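You operate a simulated robot arm through the tools that you are given. There is no shell and no other tool.

You are at the controls of a simulated robot arm. One attempt, no reset.

Task
Run the head out fast to 475 mm or beyond, then set SLOW and jog it to 750 mm.
Fine: speed lever to FAST for the run; hands clear of the moving head; brake on and drive stopped after.
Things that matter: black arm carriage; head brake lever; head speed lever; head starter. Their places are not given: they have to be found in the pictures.

Only the result counts: the job must be done as asked and must still hold three seconds after the hand-in. Knocking over, shifting, dropping, spilling or breaking anything else fails it.

Robot
A 7-joint arm with a fingered hand, fixed in place. Base frame: the origin is at the foot of the arm, x ahead of it, y to its left, z up. Units: m, degrees, N and s.
Its first joint turns from -149.0 to 149.0 degrees. Payload 3.5 kg.
Tool frame: the origin (TCP) lies between the finger pads and is the grasp point; the fingertips stand 0.03 m ahead of it; z points along the fingers, y is the line along which they close. Largest opening 0.104 m; the body of the gripper starts 0.035 m behind the TCP. The gripper is a hand of 4 fingers: y runs from the thumb to the fingers, the wrist lies at [-0.015, -0.11, -0.186] in the tool frame, and closing takes about 1.5 s.
Orientation is that of the tool frame in the base frame, as [roll, pitch, yaw] about the fixed x, y, z axes, in that order (R = Rz(yaw) Ry(pitch) Rx(roll)). With the fingers straight down and the wrist toward the robot, the tool's x, y and z point along [0, 1, 0], [1, 0, 0] and [0, 0, -1] of the base frame.

Tools
- The arm moves only by the tool send_rows. Its argument "increments" is a list of rows, each a list of 6 numbers: the shift along the base's x, y, z in units of 30 mm (1.0 is 30 mm), then the turn, a rotation vector about the base's x, y, z in units of 4 degrees (1.0 is 4 degrees). In form: [[dx, dy, dz, ax, ay, az], ...]. A call has 1 to 20 rows; each row shifts and turns the commanded pose from where the row before left it. "claw" is the finger opening in m, from 0 to 0.104, set as the call begins (left out, the last holds). A call with a number of a shift or a turn outside -1 to 1 is refused whole. A row lasts 0.2 s, in which the tool goes at most 0.05 m and 8.6 degrees; a call with a longer step from one row to the next is refused whole, and so is a gripper value outside its range. Where a pose cannot be reached the arm comes as near as it can. A force on the tool above 40 N (or 10 N above the force at the start of the call, whichever is more), or a blocked arm, ends the call early, and 0.2 s more pass. The fingers move at their own pace (about 0.045 m/s each) and stop on an object; they squeeze with about 33 N. The grip force told is the motor's: it shows also when the fingers shut on nothing. Time passes only in rows, and 0.2 s behind the last, so rows that do not move let the fingers close. It gives the time, the measured TCP pose, the force on the tool (base axes), the opening and the grip force at its end, in the units of the frame above (readings bear some noise), with the torque about the TCP (base axes, N m) and any sound that the robot's microphone picked up.
- Cameras (640 x 400 px; columns grow to the right, rows downward): "scene" is fixed at [0.2216, 0.6505, 1.4219]; the picture's right is [-0.87, -0.49, 0.00], its down [-0.20, 0.35, -0.91] and it looks along [0.45, -0.80, -0.40] (base axes); focal length 324 px, centre (320, 200). "wrist" rides on the gripper at [0.061, -0.092, -0.13] in the tool frame; the picture's right is [-0.81, 0.28, -0.52], its down [-0.53, -0.71, 0.46] and it looks along [-0.24, 0.64, 0.72] (tool axes); focal length 275 px, centre (320, 200).
- snapshot(camera): a new picture of that camera. It takes no simulated time.
- raise_lower(by): slides the trunk up (or, below 0, down) by that many m; the arm rides with it, the base frame stays. It gives what a move gives, with no picture.
- hand_shape(shape): the hand has 4 fingers and takes this shape, open, in about a second: jaw (thumb against the fingers, like two jaws); tri (thumb and two fingers); tip (a fingertip pinch); poke (one finger out to press); point (the index stretched); flat (the hand flat); cup (the hand cupped); fist (a fist). The gripper value then closes the fingers along that shape, each until it touches; the sizes above hold for jaw. It gives what a move gives, with no picture.
- probe_pixels(camera, pixels): for up to 12 pixels [column, row] of the newest picture of that camera ("zoom" is the newest enlarged one), the place [x, y, z] in the base frame of the surface seen there, good to about 0.002 m. It takes no simulated time.
- zoom(camera, box): a new picture of the part [left, top, right, bottom] of that camera's present view, enlarged. It takes no simulated time.
- job_done(): hands the job in; it is judged then, once.

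Unless the task says otherwise, let go and move clear before handing in.

The tools are called after "Emit:" as a command line: name --pt "numbers of a row" for each row, then --argument value for the rest, lists and objects as JSON in quotes. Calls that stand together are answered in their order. send_rows: Moves the arm, as the interface text tells. Its arguments: {"type":"object","properties":{"increments":{"type":"array","items":{"type":"array","items":{"type":"number"}}},"claw":{"type":"number"}},"required":["increments"]} The other tools are called the same way: raise_lower (by) slides the trunk up or down; hand_shape (shape) gives the hand a shape; snapshot (camera) takes a picture; probe_pixels (camera, pixels) gives the place of the surface under pixels of a picture; zoom (camera, box) takes an enlarged picture of a part of a camera's view; job_done () hands the job in.

At the start:

```text
time_s: 0.0
eef_pos: [0.6519, -0.0542, 1.2445]
tool_rot: [179.9, 0.0, 90.0]
force: [-0.1, 0.4, -1.1]
torque: [0.07, -0.01, -0.01]
finger_gap: 0.1037
grasp_force: 0.0
shape: jaw
trunk travel left (down, up): [-0.5, 0.21]
```

scene: 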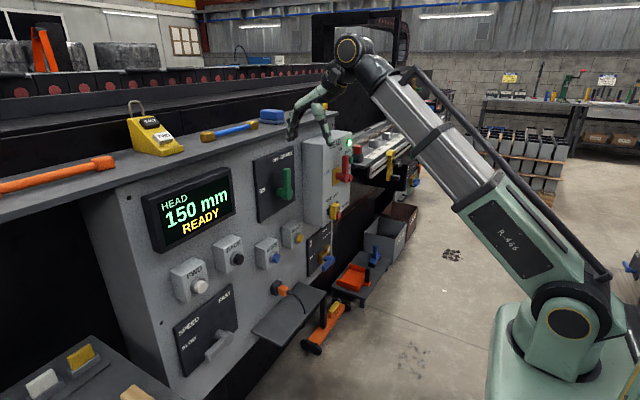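
wrist: 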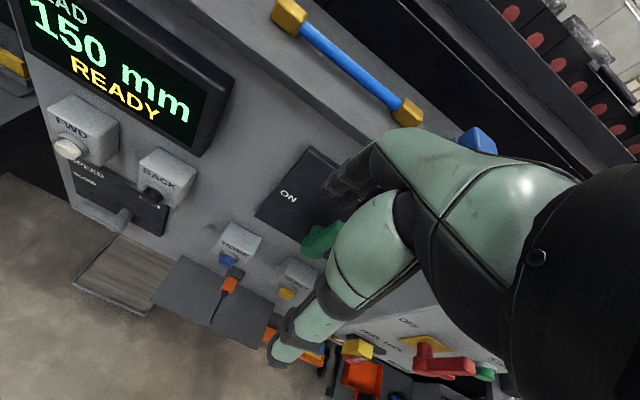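

The scene shows a panel with a display "HEAD 150 mm READY" near (190,208), FWD/BACK buttons near (195,280), a SPEED lever near (210,335) and further levers to the right. I'll zoom in to read the labels.

Emit:
zoom --camera "scene" --box '[130, 160, 290, 380]'

Emit:
zoom --camera "scene" --box '[240, 110, 440, 290]'

Emit:
zoom --camera "wrist" --box '[200, 180, 520, 400]'

Emit:
zoom --camera "scene" --box '[0, 0, 440, 180]'

```text
1.82 times, centred on (210, 270) of scene
```

zoom: 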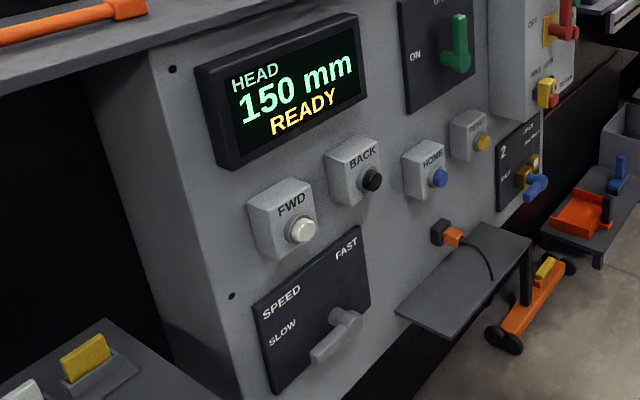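

```text
2.22 times, centred on (340, 200) of scene
```

zoom: 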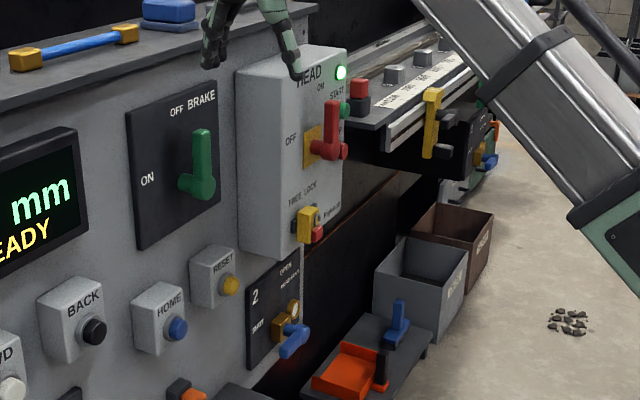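

```text
1.82 times, centred on (360, 290) of wrist
```

zoom: 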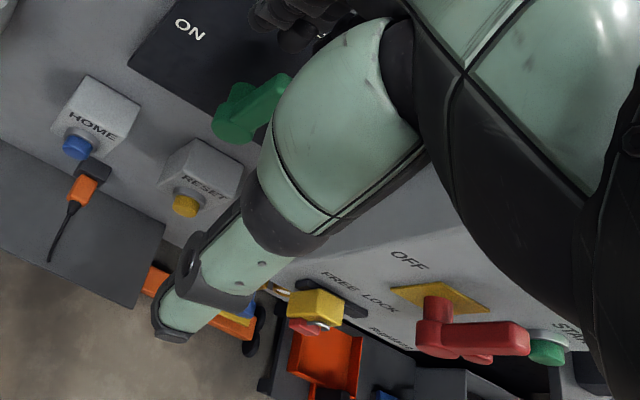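

```text
1.45 times, centred on (220, 90) of scene
```

zoom: 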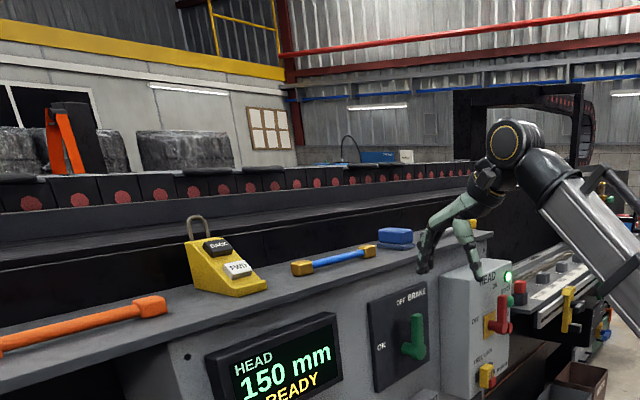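

The labels are BRAKE (OFF up, ON left; handle up), SPEED (SLOW left, FAST up; handle toward SLOW) and a HEAD box with red lever and green START. I'll probe their positions.

Emit:
zoom --camera "scene" --box '[240, 110, 440, 290]'

Emit:
probe_pixels --camera "zoom" --pixels '[[203, 135], [200, 185], [165, 185], [150, 230], [330, 105], [330, 150], [313, 135], [345, 108], [340, 72], [308, 215], [270, 100], [359, 90]]'

Emit:
zoom --camera "scene" --box '[130, 160, 290, 380]'

Emit:
probe_pixels --camera "zoom" --pixels '[[302, 230], [283, 215], [373, 181], [440, 178], [345, 318], [320, 357], [350, 335], [300, 350], [350, 290], [240, 200], [484, 143], [530, 185]]'

Emit:
zoom --camera "scene" --box '[290, 130, 370, 220]'

Emit:
zoom --camera "scene" --box '[160, 270, 260, 380]'

```text
2.22 times, centred on (340, 200) of scene
```

zoom: 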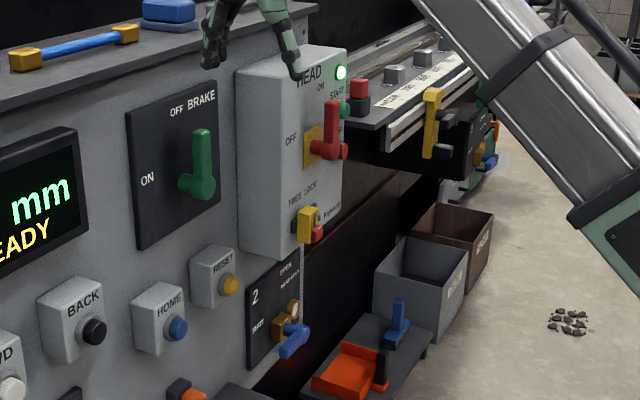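

```text
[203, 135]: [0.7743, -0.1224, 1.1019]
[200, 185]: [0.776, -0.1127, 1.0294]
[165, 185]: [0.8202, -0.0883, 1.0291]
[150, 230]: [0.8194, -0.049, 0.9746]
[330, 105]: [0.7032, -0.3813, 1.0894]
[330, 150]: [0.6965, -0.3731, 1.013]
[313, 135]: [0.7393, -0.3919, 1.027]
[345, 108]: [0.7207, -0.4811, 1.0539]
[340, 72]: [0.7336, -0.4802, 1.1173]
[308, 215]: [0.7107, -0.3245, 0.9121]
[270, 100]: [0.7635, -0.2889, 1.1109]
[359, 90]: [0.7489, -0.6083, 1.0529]
```

```text
1.82 times, centred on (210, 270) of scene
```

zoom: 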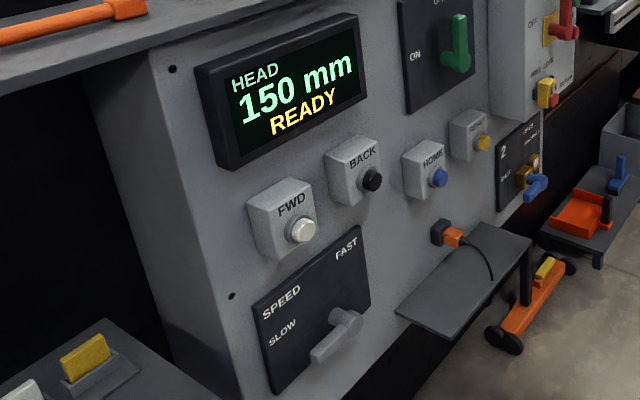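

```text
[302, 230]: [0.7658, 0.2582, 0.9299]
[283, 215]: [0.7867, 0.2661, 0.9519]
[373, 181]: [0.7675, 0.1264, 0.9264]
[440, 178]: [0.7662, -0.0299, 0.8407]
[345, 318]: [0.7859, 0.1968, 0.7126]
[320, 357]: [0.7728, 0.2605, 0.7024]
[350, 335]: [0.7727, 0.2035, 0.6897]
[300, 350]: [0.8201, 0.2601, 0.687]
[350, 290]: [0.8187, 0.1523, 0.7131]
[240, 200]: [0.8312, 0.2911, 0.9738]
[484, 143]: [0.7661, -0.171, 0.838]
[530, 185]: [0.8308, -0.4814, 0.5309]
```

```text
4.44 times, centred on (330, 175) of scene
```

zoom: 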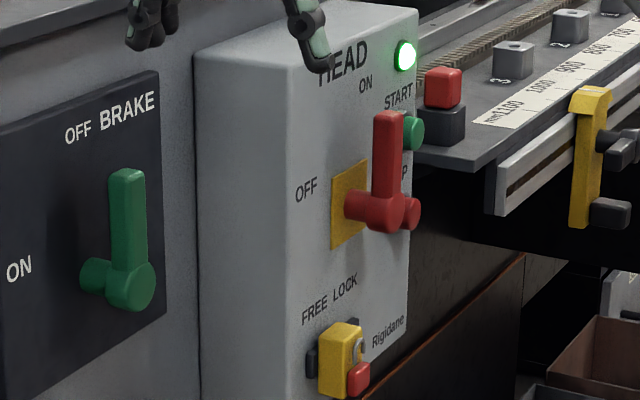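

```text
3.64 times, centred on (210, 325) of scene
```

zoom: 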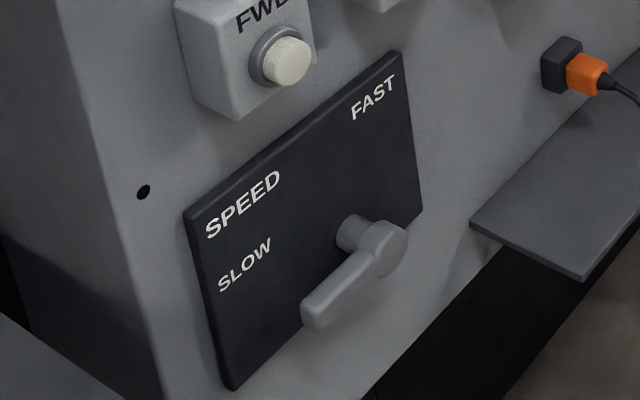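

The panel faces the robot at x≈0.83: brake pivot at about (0.776,-0.113,1.03), speed lever pivot at about (0.78,0.195,0.70), starter box at y≈-0.3 to -0.48. I'll back off and turn the hand to point forward for a closer look.

Emit:
send_rows --pt "-0.5 0 0 0 -1 0" --pt "-0.5 0 0 0 -1 0" --pt "-0.5 0 0 0 -1 0" --pt "-0.5 0 0 0 -1 0" --pt "-0.5 0 0 0 -1 0" --pt "-0.5 0 0 0 -1 0" --pt "0 0 0 0 -1 0" --pt "0 0 0 0 -1 0" --pt "0 0 0 0 -1 0" --pt "0 0 0 0 -1 0" --pt "0 0 0 0 -1 0"

Emit:
snapshot --camera "wrist"

Emit:
snapshot --camera "scene"

```text
time_s: 2.4
eef_pos: [0.5596, -0.0533, 1.2462]
tool_rot: [135.9, 0.0, 90.0]
force: [0.2, -0.3, 0.0]
torque: [0.02, -0.01, 0.03]
finger_gap: 0.1038
grasp_force: 0.1
shape: jaw
trunk travel left (down, up): [-0.5, 0.21]
```

```text
taken
```

wrist: 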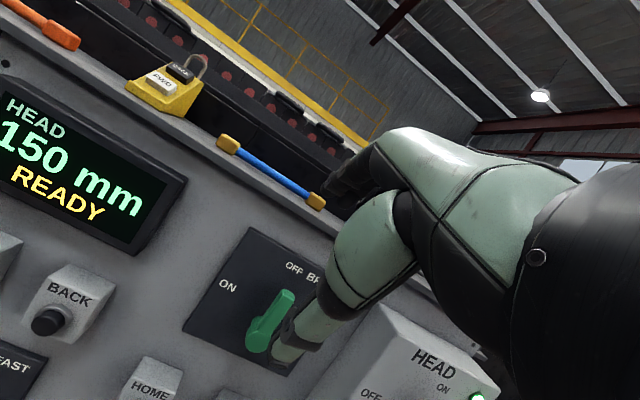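

```text
taken
```

scene: 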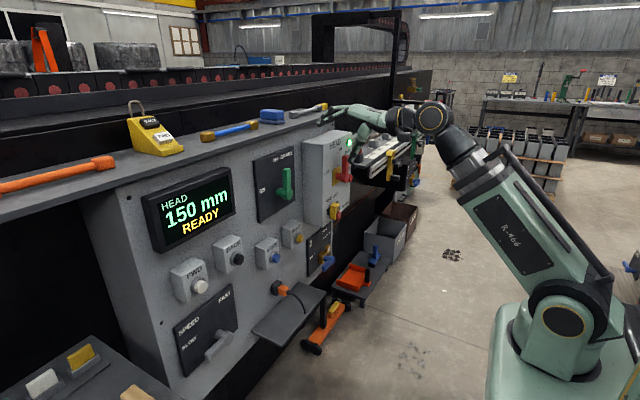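

The starter box is only partly visible at lower right of the wrist view (430,360). I'll shift right and down to look straight at it.

Emit:
send_rows --pt "0 -1 -0.5 0 0 0" --pt "0 -1 -0.5 0 0 0" --pt "0 -1 -0.5 0 0 0" --pt "0 -1 -0.5 0 0 0" --pt "0 -1 -0.5 0 0 0" --pt "0 -1 -0.5 0 0 0" --pt "0 -1 -0.5 0 0 0" --pt "0 -1 -0.5 0 0 0" --pt "0 -1 -0.5 0 0 0" --pt "0 -1 -0.5 0 0 0" --pt "0 -1 0 0 0 0" --pt "0 -1 0 0 0 0"

Emit:
snapshot --camera "wrist"

Emit:
snapshot --camera "scene"

```text
time_s: 5.0
eef_pos: [0.5606, -0.4136, 1.0948]
tool_rot: [136.0, 0.1, 89.9]
force: [-0.6, 0.3, 0.4]
torque: [0.0, -0.01, 0.0]
finger_gap: 0.1038
grasp_force: 0.0
shape: jaw
trunk travel left (down, up): [-0.5, 0.21]
```

```text
taken
```

wrist: 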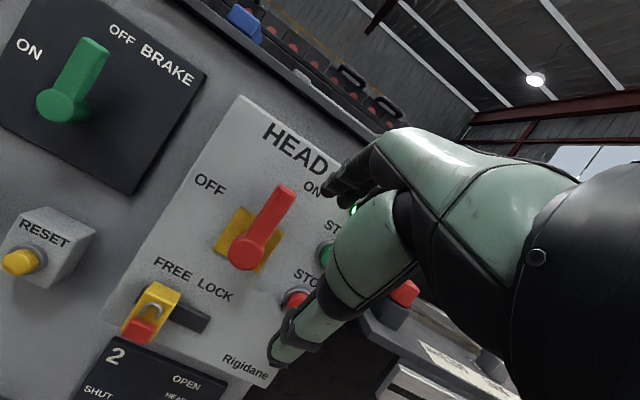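

```text
taken
```

scene: 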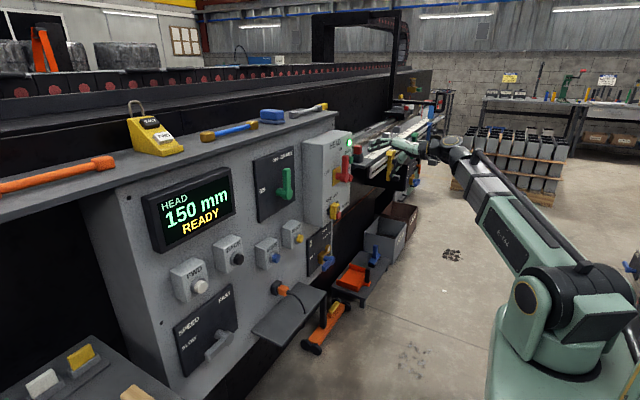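

The starter lever is up at ON, the lock slider sits at FREE, and START/STOP are partly hidden behind the hand at (325,255)/(297,297). I'll go farther right to see START, STOP, the lamp and the bed with the carriage.

Emit:
zoom --camera "wrist" --box '[60, 80, 380, 400]'

Emit:
send_rows --pt "-0.3 -1 0 0 0 0" --pt "-0.3 -1 0 0 0 0" --pt "-0.3 -1 0 0 0 0" --pt "-0.3 -1 0 0 0 0" --pt "0 -1 0 0 0 0" --pt "0 -1 0 0 0 0"

Emit:
snapshot --camera "wrist"

Emit:
snapshot --camera "scene"

```text
1.25 times, centred on (220, 240) of wrist
```

zoom: 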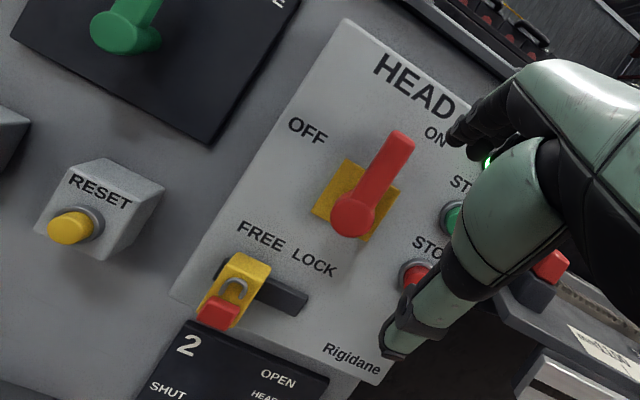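

```text
time_s: 6.4
eef_pos: [0.5234, -0.5955, 1.0919]
tool_rot: [136.0, 0.0, 90.1]
force: [-0.7, 0.5, -0.9]
torque: [-0.01, 0.0, -0.02]
finger_gap: 0.1036
grasp_force: 0.1
shape: jaw
trunk travel left (down, up): [-0.5, 0.21]
```

```text
taken
```

wrist: 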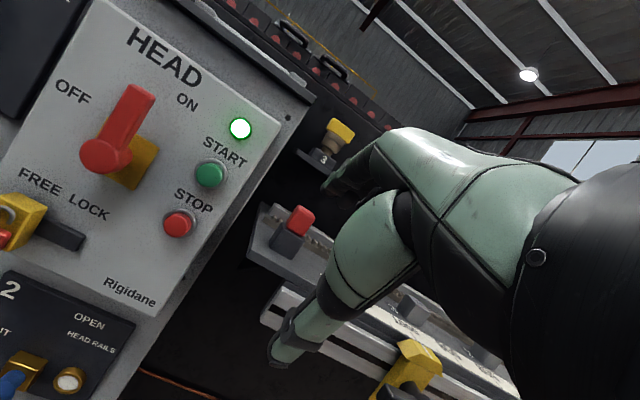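

```text
taken
```

scene: 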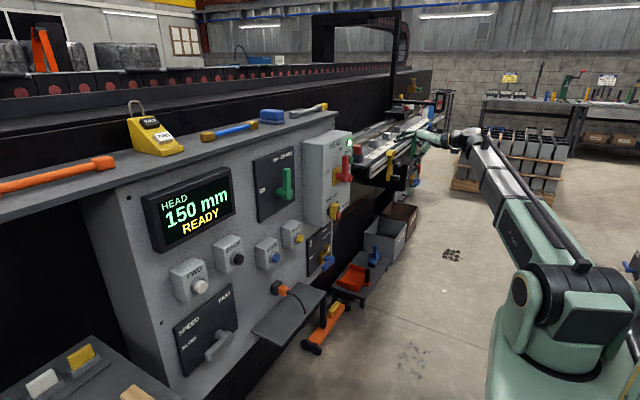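

The lamp is lit green, START at (210,174) and STOP at (178,222) are clear. Next I check the bed and carriage in the scene view.

Emit:
zoom --camera "scene" --box '[340, 60, 480, 190]'

Emit:
zoom --camera "wrist" --box '[0, 100, 300, 400]'

Emit:
probe_pixels --camera "wrist" --pixels '[[210, 174], [222, 178], [178, 222], [240, 128], [133, 105], [104, 155], [135, 165], [68, 380], [20, 365], [295, 235], [30, 210], [420, 360]]'

Emit:
probe_pixels --camera "scene" --pixels '[[395, 50], [322, 40], [404, 108], [390, 95], [375, 160], [415, 120], [360, 165], [330, 90], [440, 100], [352, 95]]'

```text
3.08 times, centred on (410, 125) of scene
```

zoom: 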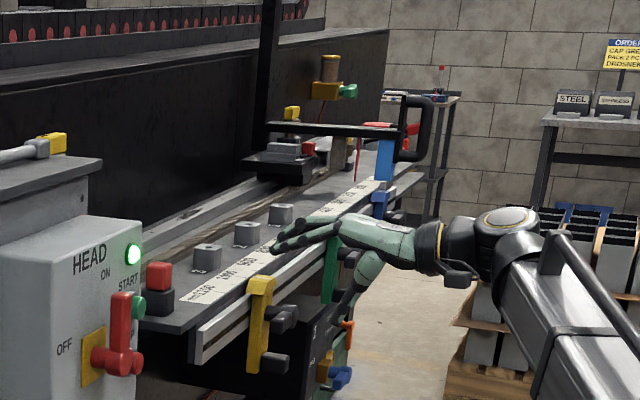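

```text
1.33 times, centred on (150, 250) of wrist
```

zoom: 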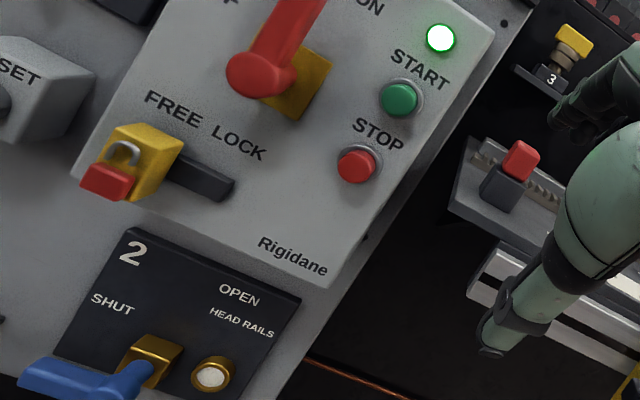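

```text
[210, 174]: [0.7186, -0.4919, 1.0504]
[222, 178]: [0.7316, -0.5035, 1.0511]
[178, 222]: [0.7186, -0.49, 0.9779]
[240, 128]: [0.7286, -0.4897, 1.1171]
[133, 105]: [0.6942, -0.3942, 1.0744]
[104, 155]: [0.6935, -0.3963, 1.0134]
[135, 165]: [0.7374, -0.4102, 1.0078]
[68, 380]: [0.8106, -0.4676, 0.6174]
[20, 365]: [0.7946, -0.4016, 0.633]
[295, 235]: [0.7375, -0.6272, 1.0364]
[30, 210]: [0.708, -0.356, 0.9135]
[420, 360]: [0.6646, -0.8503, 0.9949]
```

```text
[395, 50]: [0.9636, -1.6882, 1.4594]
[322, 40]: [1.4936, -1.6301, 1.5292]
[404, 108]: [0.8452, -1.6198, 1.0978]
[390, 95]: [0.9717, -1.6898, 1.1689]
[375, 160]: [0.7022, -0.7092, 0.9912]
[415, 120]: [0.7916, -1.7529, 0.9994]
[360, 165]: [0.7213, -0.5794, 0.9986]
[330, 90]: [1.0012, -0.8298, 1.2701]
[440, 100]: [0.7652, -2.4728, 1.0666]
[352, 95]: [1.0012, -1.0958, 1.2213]
```

The head gantry sits at y≈-1.69 and runs toward the panel along the scale, so working at the FWD/SPEED area is clear of it. I'll take the poke shape and probe the area around the speed lever.

Emit:
hand_shape --shape "poke"

Emit:
snapshot --camera "wrist"

Emit:
zoom --camera "scene" --box '[140, 250, 340, 390]'

Emit:
probe_pixels --camera "scene" --pixels '[[222, 297], [186, 345], [228, 334], [208, 356], [213, 347], [257, 335], [284, 346], [323, 292], [196, 290], [200, 286], [278, 288], [100, 390]]'

```text
time_s: 7.3
eef_pos: [0.5254, -0.5942, 1.093]
tool_rot: [136.0, 0.0, 90.1]
force: [-0.9, -0.8, 0.3]
torque: [-0.02, 0.0, -0.01]
finger_gap: 0.0
grasp_force: 0.1
shape: poke
trunk travel left (down, up): [-0.5, 0.21]
```

```text
taken
```

wrist: 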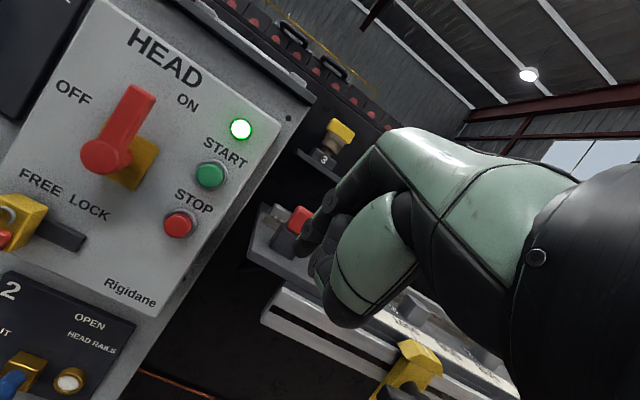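

```text
2.86 times, centred on (240, 320) of scene
```

zoom: 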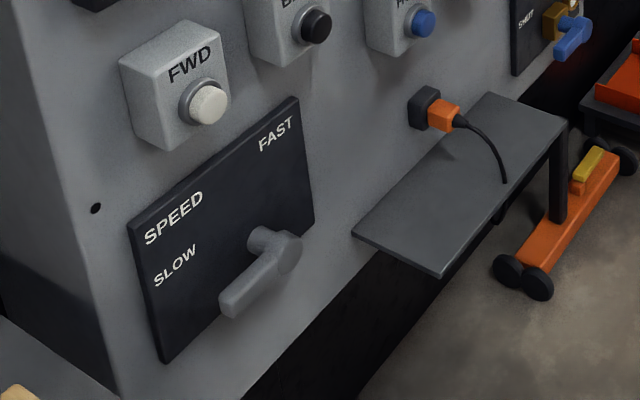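

```text
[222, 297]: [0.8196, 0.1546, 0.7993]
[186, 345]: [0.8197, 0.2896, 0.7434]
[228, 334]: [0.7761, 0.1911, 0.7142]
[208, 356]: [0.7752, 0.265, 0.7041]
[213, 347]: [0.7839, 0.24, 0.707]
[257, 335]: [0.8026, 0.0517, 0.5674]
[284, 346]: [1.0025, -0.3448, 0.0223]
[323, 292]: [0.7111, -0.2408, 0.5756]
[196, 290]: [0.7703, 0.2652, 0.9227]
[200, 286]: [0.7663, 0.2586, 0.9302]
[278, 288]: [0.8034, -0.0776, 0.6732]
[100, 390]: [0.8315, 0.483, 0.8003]
```

The hand is in poke shape; its index seems to point away at around (312,230). I'll probe the hand and the surroundings left of the panel.

Emit:
zoom --camera "wrist" --box '[260, 120, 440, 340]'

Emit:
probe_pixels --camera "wrist" --pixels '[[303, 240], [312, 225], [325, 200], [335, 225], [318, 262], [330, 280], [340, 315], [375, 250], [350, 210], [299, 250]]'

Emit:
probe_pixels --camera "scene" --pixels '[[80, 355], [40, 385], [95, 390], [130, 395], [20, 345], [105, 355], [250, 330], [270, 345], [325, 291], [308, 284]]'

Emit:
zoom --camera "scene" --box '[370, 90, 500, 190]'

```text
1.82 times, centred on (350, 230) of wrist
```

zoom: 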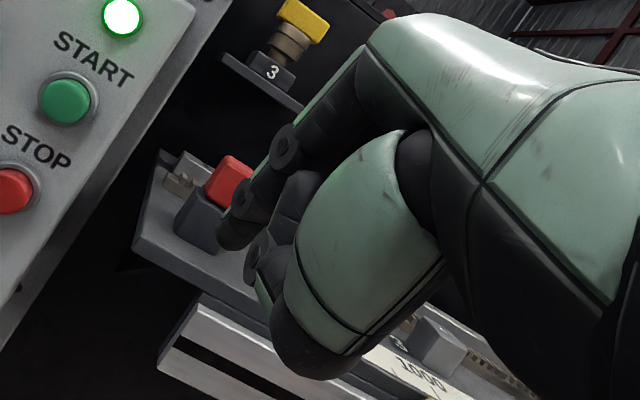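

```text
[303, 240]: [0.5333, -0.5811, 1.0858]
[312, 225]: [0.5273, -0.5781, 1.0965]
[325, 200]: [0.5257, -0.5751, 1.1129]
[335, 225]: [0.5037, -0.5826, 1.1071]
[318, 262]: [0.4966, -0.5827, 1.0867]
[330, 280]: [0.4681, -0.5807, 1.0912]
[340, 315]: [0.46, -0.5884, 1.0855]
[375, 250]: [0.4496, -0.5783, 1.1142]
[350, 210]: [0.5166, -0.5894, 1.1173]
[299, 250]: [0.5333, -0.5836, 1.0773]
```

```text
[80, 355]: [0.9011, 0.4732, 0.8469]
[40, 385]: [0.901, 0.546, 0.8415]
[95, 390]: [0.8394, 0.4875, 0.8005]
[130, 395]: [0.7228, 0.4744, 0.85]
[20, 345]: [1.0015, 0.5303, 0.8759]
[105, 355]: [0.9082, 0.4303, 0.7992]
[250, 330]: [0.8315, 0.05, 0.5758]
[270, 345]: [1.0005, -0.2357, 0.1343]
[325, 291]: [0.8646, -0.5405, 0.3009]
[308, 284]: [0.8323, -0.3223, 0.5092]
```

```text
4.00 times, centred on (435, 140) of scene
```

zoom: 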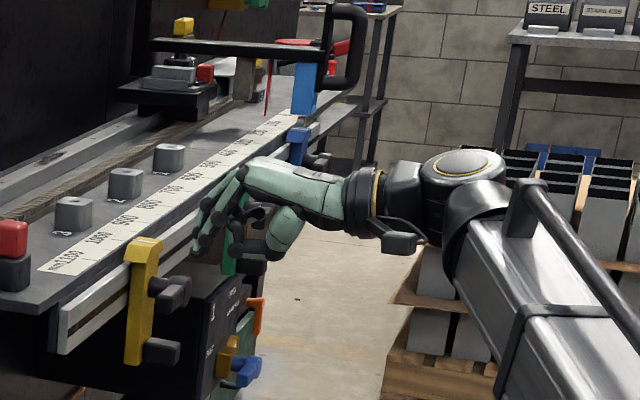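

The fingertip lies about 0.03 m ahead of the TCP and close to the tool axis. I'll swing back left at x≈0.5 while finishing the turn to forward and lowering toward the speed lever.

Emit:
send_rows --pt "0 1 -0.4 0 -1 0" --pt "0 1 -0.4 0 -1 0" --pt "0 1 -0.4 0 -1 0" --pt "0 1 -0.4 0 -1 0" --pt "0 1 -0.4 0 -1 0" --pt "0 1 -0.4 0 -1 0" --pt "0 1 -0.4 0 -1 0" --pt "0 1 -0.4 0 -1 0" --pt "0 1 -0.4 0 -1 0" --pt "0 1 -0.4 0 -1 0" --pt "0 1 -0.4 0 -1 0" --pt "0 1 -0.4 0 -0.5 0" --pt "0 1 -0.4 0 0 0" --pt "0 1 -0.4 0 0 0" --pt "0 1 -0.4 0 0 0" --pt "0 1 -0.4 0 0 0" --pt "0 1 -0.4 0 0 0" --pt "0 1 -0.4 0 0 0" --pt "0 1 -0.4 0 0 0" --pt "0 1 -0.4 0 0 0"

Emit:
snapshot --camera "wrist"

Emit:
snapshot --camera "scene"

```text
time_s: 11.5
eef_pos: [0.52, -0.0753, 0.8456]
tool_rot: [90.3, 0.8, 91.0]
force: [0.3, 0.3, 0.1]
torque: [0.0, -0.03, -0.01]
finger_gap: 0.0
grasp_force: 0.0
shape: poke
out of reach, approached as far as the arm can: row 14, 15, 16, 18, 19, 20
trunk travel left (down, up): [-0.5, 0.21]
```

```text
taken
```

wrist: 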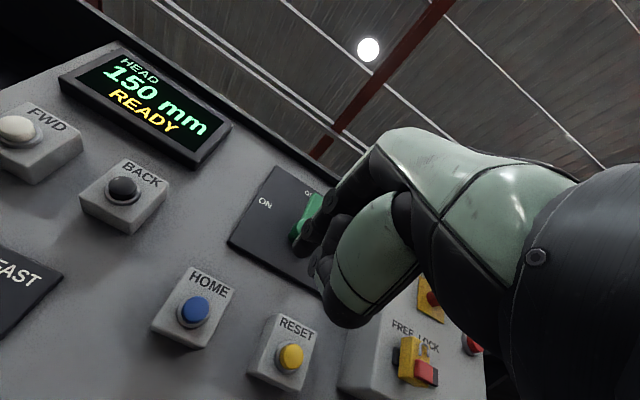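

```text
taken
```

scene: 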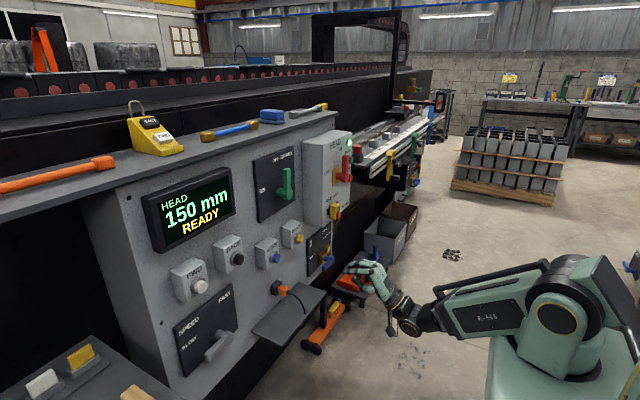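

The pose ran into the inner reach limit (row 14 on) at x≈0.52. I'll add some x and go on left toward y≈0.25.

Emit:
send_rows --pt "1 0 0 0 0 0" --pt "1 0 0 0 0 0" --pt "0 0 0 0 0 0"

Emit:
snapshot --camera "scene"

```text
time_s: 12.3
eef_pos: [0.574, -0.0997, 0.8473]
tool_rot: [90.2, 0.4, 90.5]
force: [0.1, 1.1, 1.2]
torque: [0.02, 0.01, -0.02]
finger_gap: 0.0
grasp_force: 0.1
shape: poke
out of reach, approached as far as the arm can: row 1, 2
trunk travel left (down, up): [-0.5, 0.21]
```

```text
taken
```

scene: 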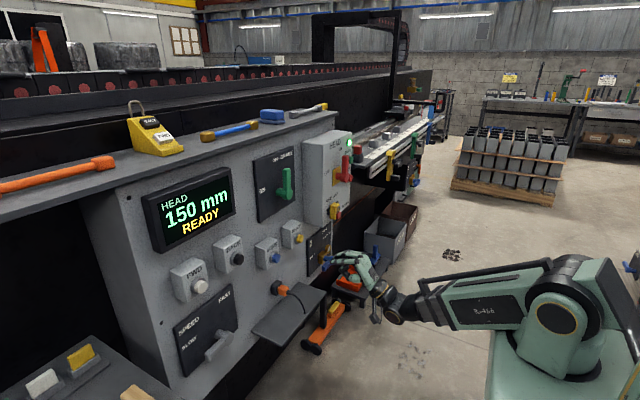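

TCP is at (0.574,-0.10,0.847), still near a limit. I'll try moving left with x growing to see whether the arm follows.

Emit:
send_rows --pt "0.3 1 0.3 0 0 0" --pt "0.3 1 0.3 0 0 0" --pt "0 1 0 0 0 0" --pt "0 1 0 0 0 0" --pt "0 1 0 0 0 0" --pt "0 1 0 0 0 0" --pt "0 1 0 0 0 0" --pt "0 1 0 0 0 0" --pt "0 1 0 0 0 0" --pt "0 1 0 0 0 0"

Emit:
snapshot --camera "scene"

```text
time_s: 14.5
eef_pos: [0.5434, -0.0787, 0.8736]
tool_rot: [90.3, 0.8, 91.1]
force: [0.9, 0.2, -0.6]
torque: [0.03, 0.01, 0.05]
finger_gap: 0.0001
grasp_force: 0.0
shape: poke
out of reach, approached as far as the arm can: row 1, 2, 3, 4, 5, 6, 7, 8, 9, 10
trunk travel left (down, up): [-0.5, 0.21]
```

```text
taken
```

scene: 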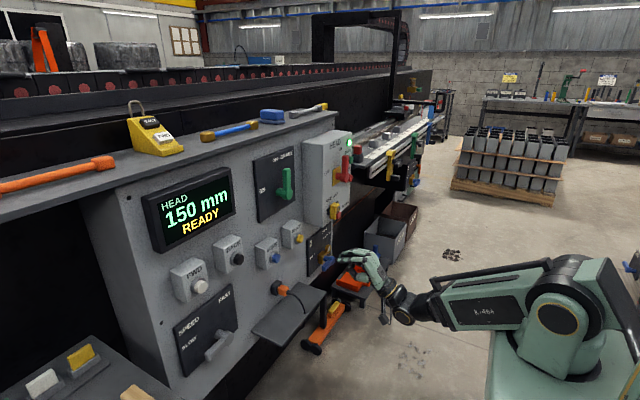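

The arm is stuck at a joint limit in this fold. I'll go back up and tilt the hand down again, then move left, and afterwards use the trunk to lower.

Emit:
send_rows --pt "0 -0.5 1 0 1 0" --pt "0 -0.5 1 0 1 0" --pt "0 0 1 0 1 0" --pt "0 0 1 0 1 0" --pt "0 0 1 0 1 0" --pt "0 0 1 0 1 0" --pt "0 0 1 0 1 0" --pt "0 0 1 0 1 0" --pt "0 0 1 0 1 0" --pt "0 0 1 0 1 0" --pt "0 0 0 0 1 0"

Emit:
send_rows --pt "0 1 0 0 0 0" --pt "0 1 0 0 0 0" --pt "0 1 0 0 0 0" --pt "0 1 0 0 0 0" --pt "0 1 0 0 0 0" --pt "0 1 0 0 0 0" --pt "0 1 0 0 0 0" --pt "0 1 0 0 0 0" --pt "0 1 0 0 0 0" --pt "0 1 0 0 0 0"

Emit:
snapshot --camera "scene"

Emit:
snapshot --camera "wrist"

```text
time_s: 16.9
eef_pos: [0.6387, -0.148, 1.1303]
tool_rot: [134.0, 0.0, 90.0]
force: [-0.1, -0.4, -0.1]
torque: [-0.02, -0.02, 0.02]
finger_gap: 0.0
grasp_force: 0.1
shape: poke
out of reach, approached as far as the arm can: row 1, 2, 3, 4, 5, 6
trunk travel left (down, up): [-0.5, 0.21]
```

```text
time_s: 19.1
eef_pos: [0.6396, 0.1515, 1.1326]
tool_rot: [133.9, 0.0, 90.0]
force: [-0.9, 0.0, -0.1]
torque: [-0.01, 0.02, 0.02]
finger_gap: 0.0001
grasp_force: 0.1
shape: poke
trunk travel left (down, up): [-0.5, 0.21]
```

```text
taken
```

scene: 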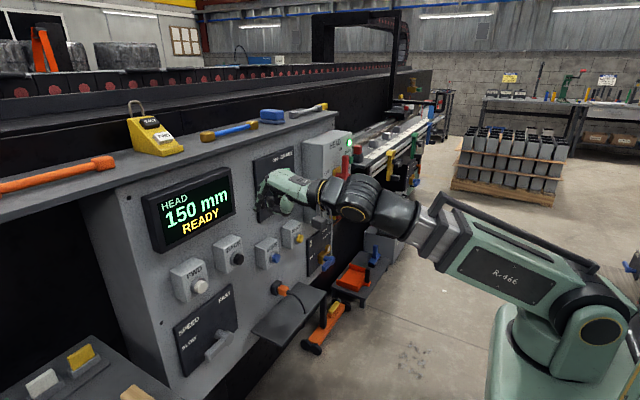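

```text
taken
```

wrist: 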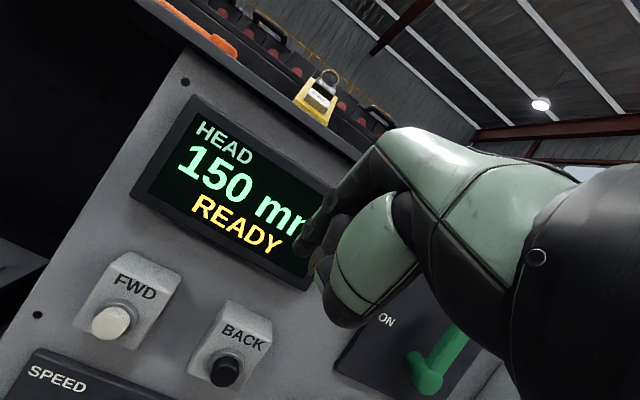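

The hand is now free at (0.64,0.15,1.13), facing FWD at (113,318). I'll move a bit more left and lower the trunk by 0.35 m.

Emit:
send_rows --pt "0 1 0 0 0 0" --pt "0 1 0 0 0 0" --pt "0 1 0 0 0 0"

Emit:
raise_lower --by -0.35

Emit:
snapshot --camera "scene"

Emit:
snapshot --camera "wrist"

```text
time_s: 19.9
eef_pos: [0.6376, 0.2399, 1.1302]
tool_rot: [134.0, 0.0, 90.0]
force: [0.1, -0.3, -0.6]
torque: [-0.01, -0.01, 0.01]
finger_gap: 0.0001
grasp_force: 0.0
shape: poke
trunk travel left (down, up): [-0.5, 0.21]
```

```text
time_s: 23.3
eef_pos: [0.6382, 0.2402, 0.7822]
tool_rot: [134.1, 0.0, 90.1]
force: [-0.1, -0.4, 0.6]
torque: [0.01, 0.01, 0.0]
finger_gap: 0.0
grasp_force: 0.1
shape: poke
trunk travel left (down, up): [-0.15, 0.56]
```

```text
taken
```

scene: 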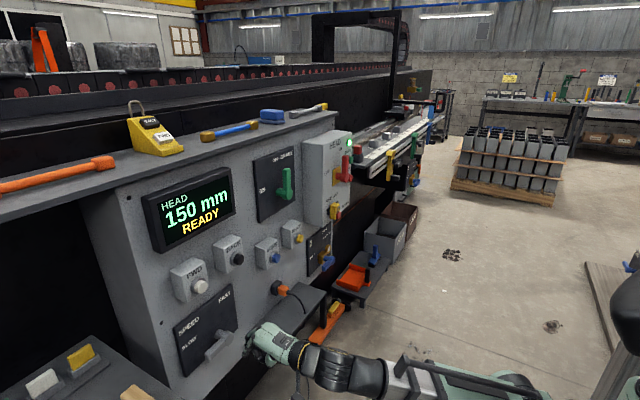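

```text
taken
```

wrist: 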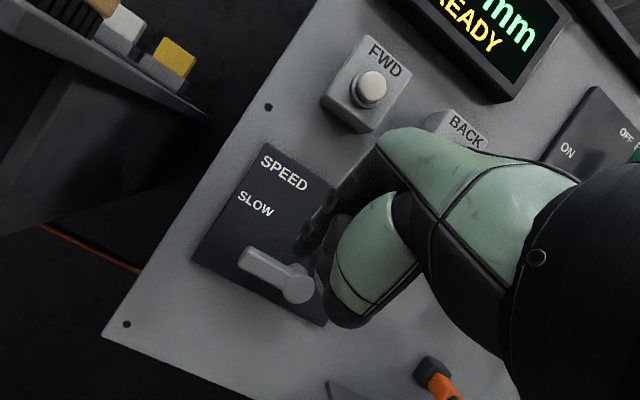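

The speed lever is clearly visible with its hub at (297,290) and handle end at (248,260). I'll measure it accurately.

Emit:
zoom --camera "wrist" --box '[180, 130, 340, 350]'

Emit:
probe_pixels --camera "wrist" --pixels '[[297, 290], [245, 253], [244, 262], [243, 268], [270, 268], [265, 278], [275, 262], [316, 288], [368, 88], [360, 80], [255, 270], [285, 302]]'

```text
1.82 times, centred on (260, 240) of wrist
```

zoom: 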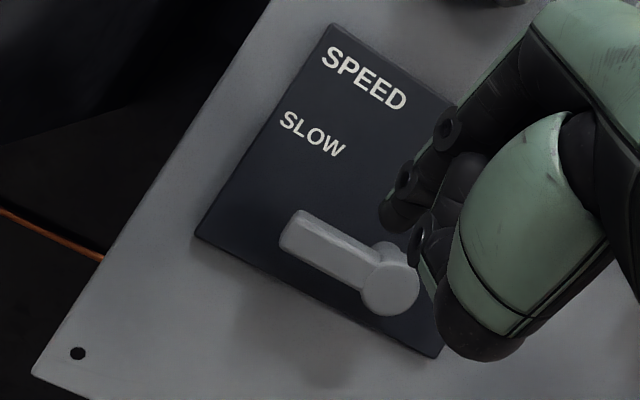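

```text
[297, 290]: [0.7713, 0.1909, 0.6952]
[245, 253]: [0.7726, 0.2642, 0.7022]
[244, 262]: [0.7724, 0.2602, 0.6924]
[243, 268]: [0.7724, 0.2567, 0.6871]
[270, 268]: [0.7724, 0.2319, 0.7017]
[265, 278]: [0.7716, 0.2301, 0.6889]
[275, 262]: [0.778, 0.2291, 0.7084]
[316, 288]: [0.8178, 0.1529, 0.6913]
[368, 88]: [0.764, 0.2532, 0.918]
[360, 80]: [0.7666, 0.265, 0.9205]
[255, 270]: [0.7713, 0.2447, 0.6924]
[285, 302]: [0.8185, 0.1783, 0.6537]
```

Lever hub is at (0.771,0.191,0.696), handle end at y≈0.267. I'll turn the hand forward and drop to just below the handle, still standing off.

Emit:
send_rows --pt "0 0 0 0 -1 0" --pt "0 0 0 0 -1 0" --pt "0 0 0 0 -1 0" --pt "0 0 0 0 -1 0" --pt "0 0 0 0 -1 0" --pt "0 0 0 0 -1 0" --pt "0 0 0 0 -1 0" --pt "0 0 0 0 -1 0" --pt "0 0 0 0 -1 0" --pt "0 0 0 0 -1 0"

Emit:
send_rows --pt "0 0.15 -1 0 0 0" --pt "0 0 -1 0 0 0" --pt "0 0 -1 0 0 0" --pt "0 0 -1 0 0 0"

Emit:
snapshot --camera "scene"

Emit:
snapshot --camera "wrist"

```text
time_s: 25.5
eef_pos: [0.6376, 0.2398, 0.7812]
tool_rot: [94.0, 0.0, 90.3]
force: [-0.7, -0.1, -0.4]
torque: [0.01, 0.01, -0.04]
finger_gap: 0.0
grasp_force: 0.2
shape: poke
trunk travel left (down, up): [-0.15, 0.56]
```

```text
time_s: 26.5
eef_pos: [0.6388, 0.2429, 0.6618]
tool_rot: [94.0, 0.0, 90.1]
force: [-0.7, 0.2, 0.3]
torque: [0.01, 0.01, 0.02]
finger_gap: 0.0
grasp_force: 0.1
shape: poke
trunk travel left (down, up): [-0.15, 0.56]
```

```text
taken
```

scene: 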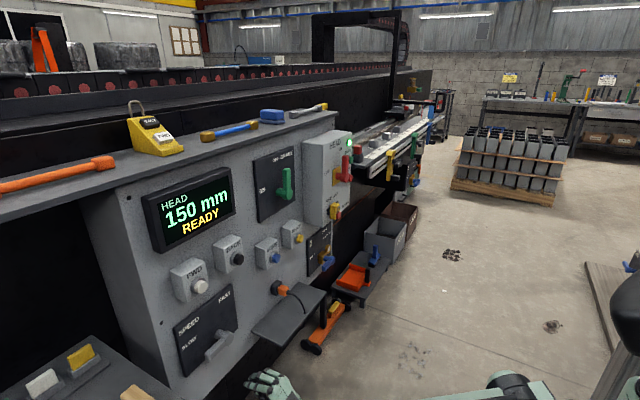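

```text
taken
```

wrist: 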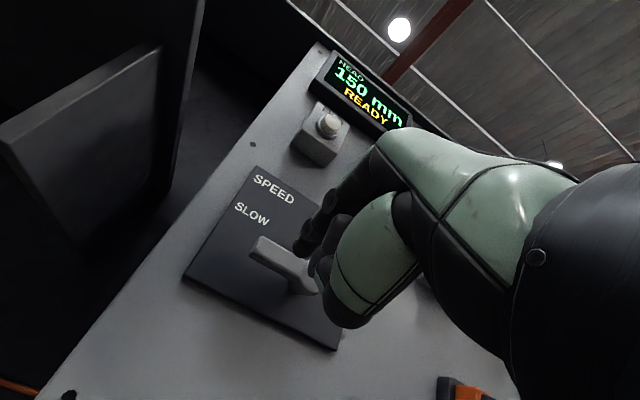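

The arm is in the right fold now, TCP (0.639,0.243,0.662). I'll check exactly where the fingertip is in the scene view at (255,378) before going in.

Emit:
zoom --camera "scene" --box '[190, 310, 310, 400]'

Emit:
probe_pixels --camera "wrist" --pixels '[[303, 248], [300, 240], [312, 225], [318, 215], [315, 260], [320, 268]]'

```text
4.44 times, centred on (250, 355) of scene
```

zoom: 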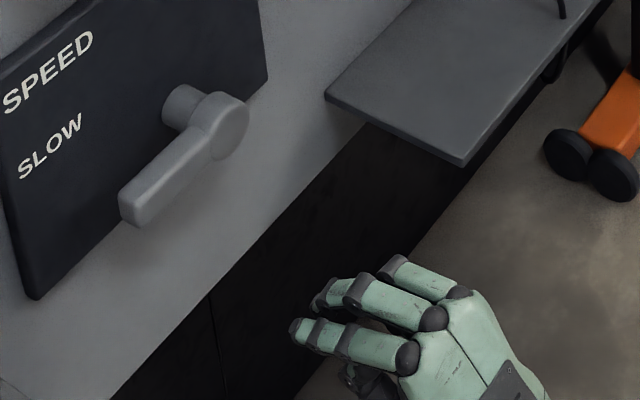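

```text
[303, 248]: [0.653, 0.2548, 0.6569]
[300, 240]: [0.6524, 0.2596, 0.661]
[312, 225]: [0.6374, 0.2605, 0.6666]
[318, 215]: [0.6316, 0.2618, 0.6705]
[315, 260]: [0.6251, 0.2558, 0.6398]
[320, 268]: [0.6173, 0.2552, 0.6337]
```

The index is the finger at the left in the zoom, tip at (293,330). I'll probe it.

Emit:
probe_pixels --camera "zoom" --pixels '[[296, 328], [300, 340], [318, 325], [318, 345], [345, 330], [350, 350], [320, 300], [385, 270]]'

```text
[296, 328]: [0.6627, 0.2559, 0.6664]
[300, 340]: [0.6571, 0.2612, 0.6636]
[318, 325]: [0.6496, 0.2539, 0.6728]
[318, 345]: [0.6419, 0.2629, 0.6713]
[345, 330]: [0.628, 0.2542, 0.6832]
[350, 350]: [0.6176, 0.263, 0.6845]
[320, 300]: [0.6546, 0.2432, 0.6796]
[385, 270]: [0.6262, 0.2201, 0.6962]
```

In poke, the middle finger reaches nearly as far as the index. I'll try the "point" shape to compare which gives a cleaner single finger.

Emit:
hand_shape --shape "point"

Emit:
zoom --camera "scene" --box '[190, 310, 310, 400]'

Emit:
snapshot --camera "wrist"

```text
time_s: 27.4
eef_pos: [0.6378, 0.2443, 0.6596]
tool_rot: [94.0, 0.0, 90.0]
force: [-0.3, -0.1, 0.7]
torque: [-0.05, 0.0, 0.0]
finger_gap: 0.0004
grasp_force: 0.0
shape: point
trunk travel left (down, up): [-0.15, 0.56]
```

```text
4.44 times, centred on (250, 355) of scene
```

zoom: 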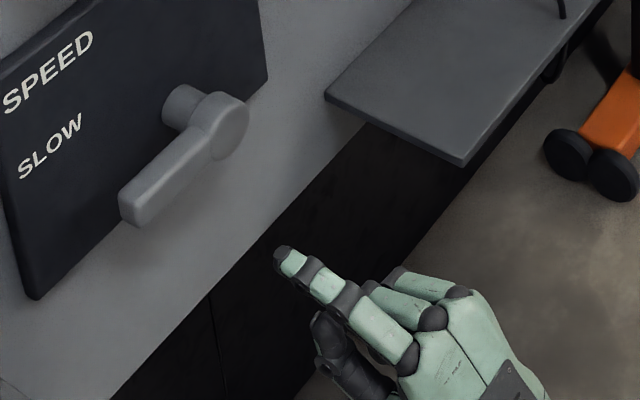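

```text
taken
```

wrist: 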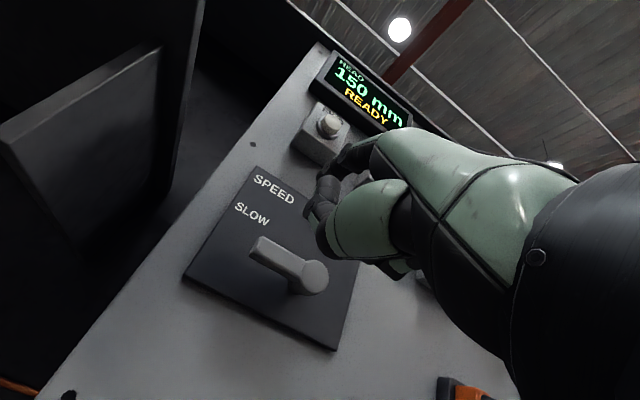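

The index now stands out clearly, tip at (282,250) of the zoom. Probing its location.

Emit:
probe_pixels --camera "zoom" --pixels '[[280, 252], [290, 262], [300, 258], [325, 285], [330, 290], [365, 315], [318, 320], [400, 275], [375, 295]]'

Emit:
probe_pixels --camera "wrist" --pixels '[[306, 205], [315, 190], [320, 240], [330, 185], [345, 160], [330, 250], [308, 215]]'

```text
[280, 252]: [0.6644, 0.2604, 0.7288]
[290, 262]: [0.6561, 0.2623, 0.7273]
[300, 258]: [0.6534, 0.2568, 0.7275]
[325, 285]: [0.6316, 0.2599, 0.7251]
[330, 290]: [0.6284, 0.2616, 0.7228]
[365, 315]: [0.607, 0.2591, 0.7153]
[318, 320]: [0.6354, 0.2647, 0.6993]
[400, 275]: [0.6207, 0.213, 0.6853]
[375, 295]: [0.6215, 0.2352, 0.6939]
```

```text
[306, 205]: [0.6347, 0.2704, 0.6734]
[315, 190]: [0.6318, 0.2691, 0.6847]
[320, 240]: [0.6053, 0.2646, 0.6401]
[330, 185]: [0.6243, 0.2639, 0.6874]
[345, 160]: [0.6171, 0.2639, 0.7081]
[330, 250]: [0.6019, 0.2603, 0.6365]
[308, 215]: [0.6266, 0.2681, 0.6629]
```

Index tip is offset from the TCP by about (+0.030,+0.012,+0.058). I'll go down to put it under the handle level (z≈0.65), then forward beneath the handle.

Emit:
send_rows --pt "0 -0.3 -0.7 0 0 0" --pt "0 0 -0.7 0 0 0" --pt "0 0 -0.7 0 0 0" --pt "0 0 0 0 0 0"

Emit:
zoom --camera "scene" --box '[190, 310, 310, 400]'

Emit:
snapshot --camera "wrist"

```text
time_s: 28.4
eef_pos: [0.6388, 0.2369, 0.5985]
tool_rot: [93.9, 0.0, 90.1]
force: [0.1, 0.2, -0.4]
torque: [0.01, -0.02, 0.01]
finger_gap: 0.0
grasp_force: 0.0
shape: point
trunk travel left (down, up): [-0.15, 0.56]
```

```text
4.44 times, centred on (250, 355) of scene
```

zoom: 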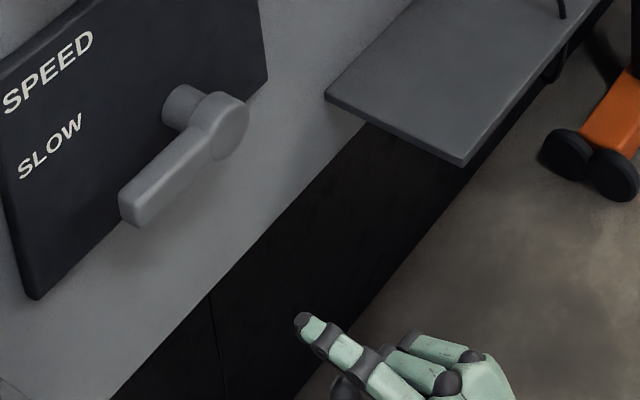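

```text
taken
```

wrist: 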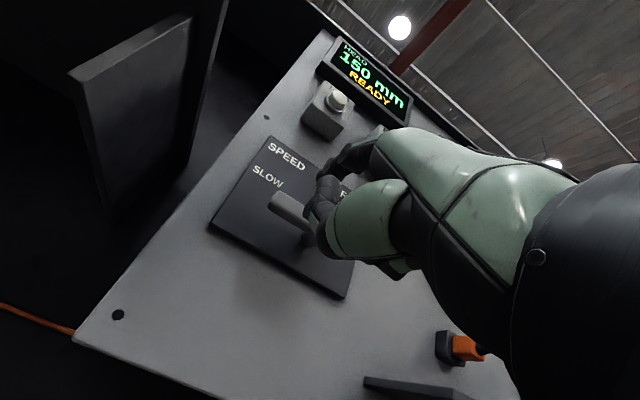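

The finger is at z≈0.657, below the handle's underside at 0.685. Moving in by 0.13 m.

Emit:
send_rows --pt "1 0 0 0 0 0" --pt "1 0 0 0 0 0" --pt "1 0 0 0 0 0" --pt "0.7 0 0 0 0 0" --pt "0.5 0 0 0 0 0" --pt "0 0 0 0 0 0"

Emit:
zoom --camera "scene" --box '[170, 290, 290, 400]'

Emit:
snapshot --camera "wrist"

```text
time_s: 29.8
eef_pos: [0.765, 0.2368, 0.5989]
tool_rot: [94.1, 0.0, 90.0]
force: [0.7, 0.1, -0.7]
torque: [-0.01, 0.01, 0.01]
finger_gap: 0.0001
grasp_force: 0.1
shape: point
trunk travel left (down, up): [-0.15, 0.56]
```

```text
3.64 times, centred on (230, 345) of scene
```

zoom: 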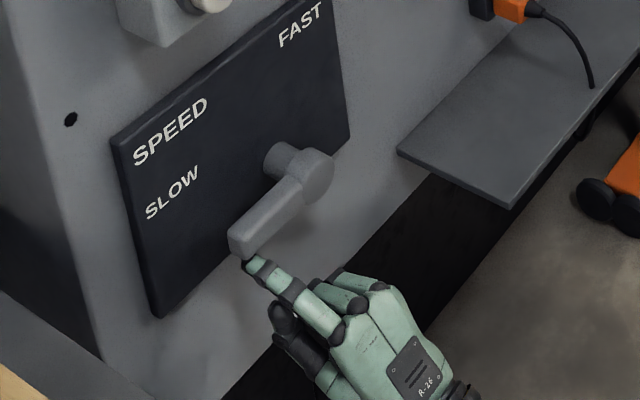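

```text
taken
```

wrist: 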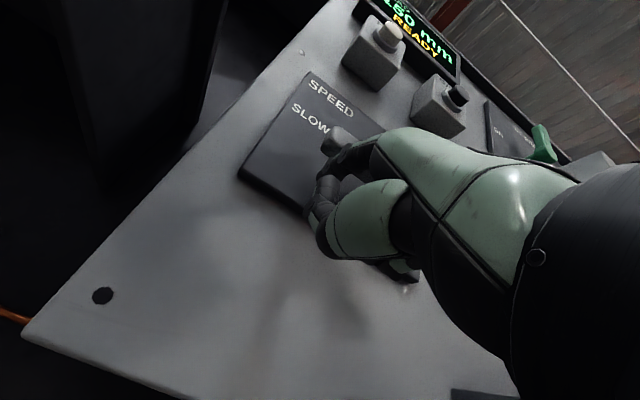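

The fingertip is under the handle end (zoom (250,262)). Now I lift along an arc around the hub, checking halfway.

Emit:
send_rows --pt "0 0 0.4 0 0 0" --pt "0 0 0.4 0 0 0" --pt "0 0 0.3 0 0 0" --pt "0 0 0.5 0 0 0" --pt "-0.15 -0.15 0.49 0 0 0"

Emit:
zoom --camera "scene" --box '[170, 290, 290, 400]'

```text
time_s: 31.0
eef_pos: [0.7604, 0.2318, 0.6605]
tool_rot: [94.0, 0.0, 90.2]
force: [0.5, 1.7, -0.2]
torque: [-0.05, 0.04, 0.01]
finger_gap: 0.0958
grasp_force: 0.0
shape: point
trunk travel left (down, up): [-0.15, 0.56]
```

```text
3.64 times, centred on (230, 345) of scene
```

zoom: 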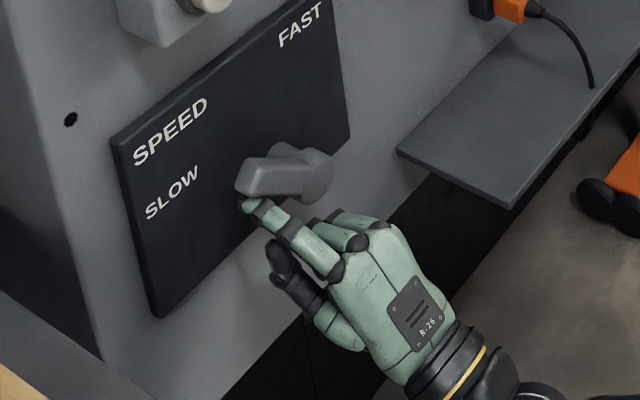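

The lever is turning up, roughly 35–40° so far. Continuing the arc to FAST.

Emit:
send_rows --pt "0.15 -0.27 0.44 0 0 0" --pt "0 -0.37 0.4 0 0 0" --pt "0 -0.45 0.3 0 0 0" --pt "0 -0.45 0.1 0 0 0" --pt "0 -0.3 0 0 0 0"

Emit:
zoom --camera "scene" --box '[170, 290, 290, 400]'

```text
time_s: 32.2
eef_pos: [0.7643, 0.1793, 0.6966]
tool_rot: [94.2, 0.3, 90.3]
force: [-3.1, 20.5, -3.5]
torque: [-1.27, -0.08, 0.18]
finger_gap: 0.0002
grasp_force: 0.1
shape: point
trunk travel left (down, up): [-0.15, 0.56]
```

```text
3.64 times, centred on (230, 345) of scene
```

zoom: 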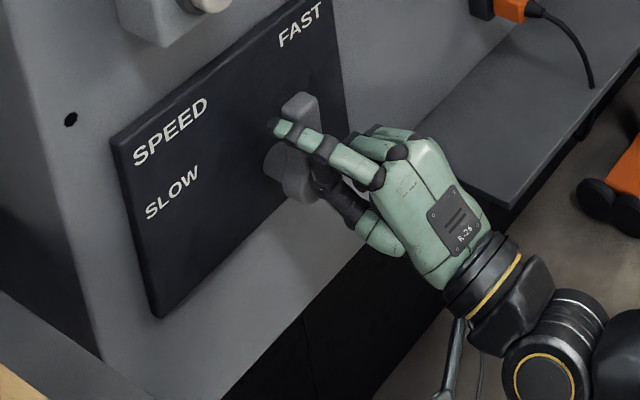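

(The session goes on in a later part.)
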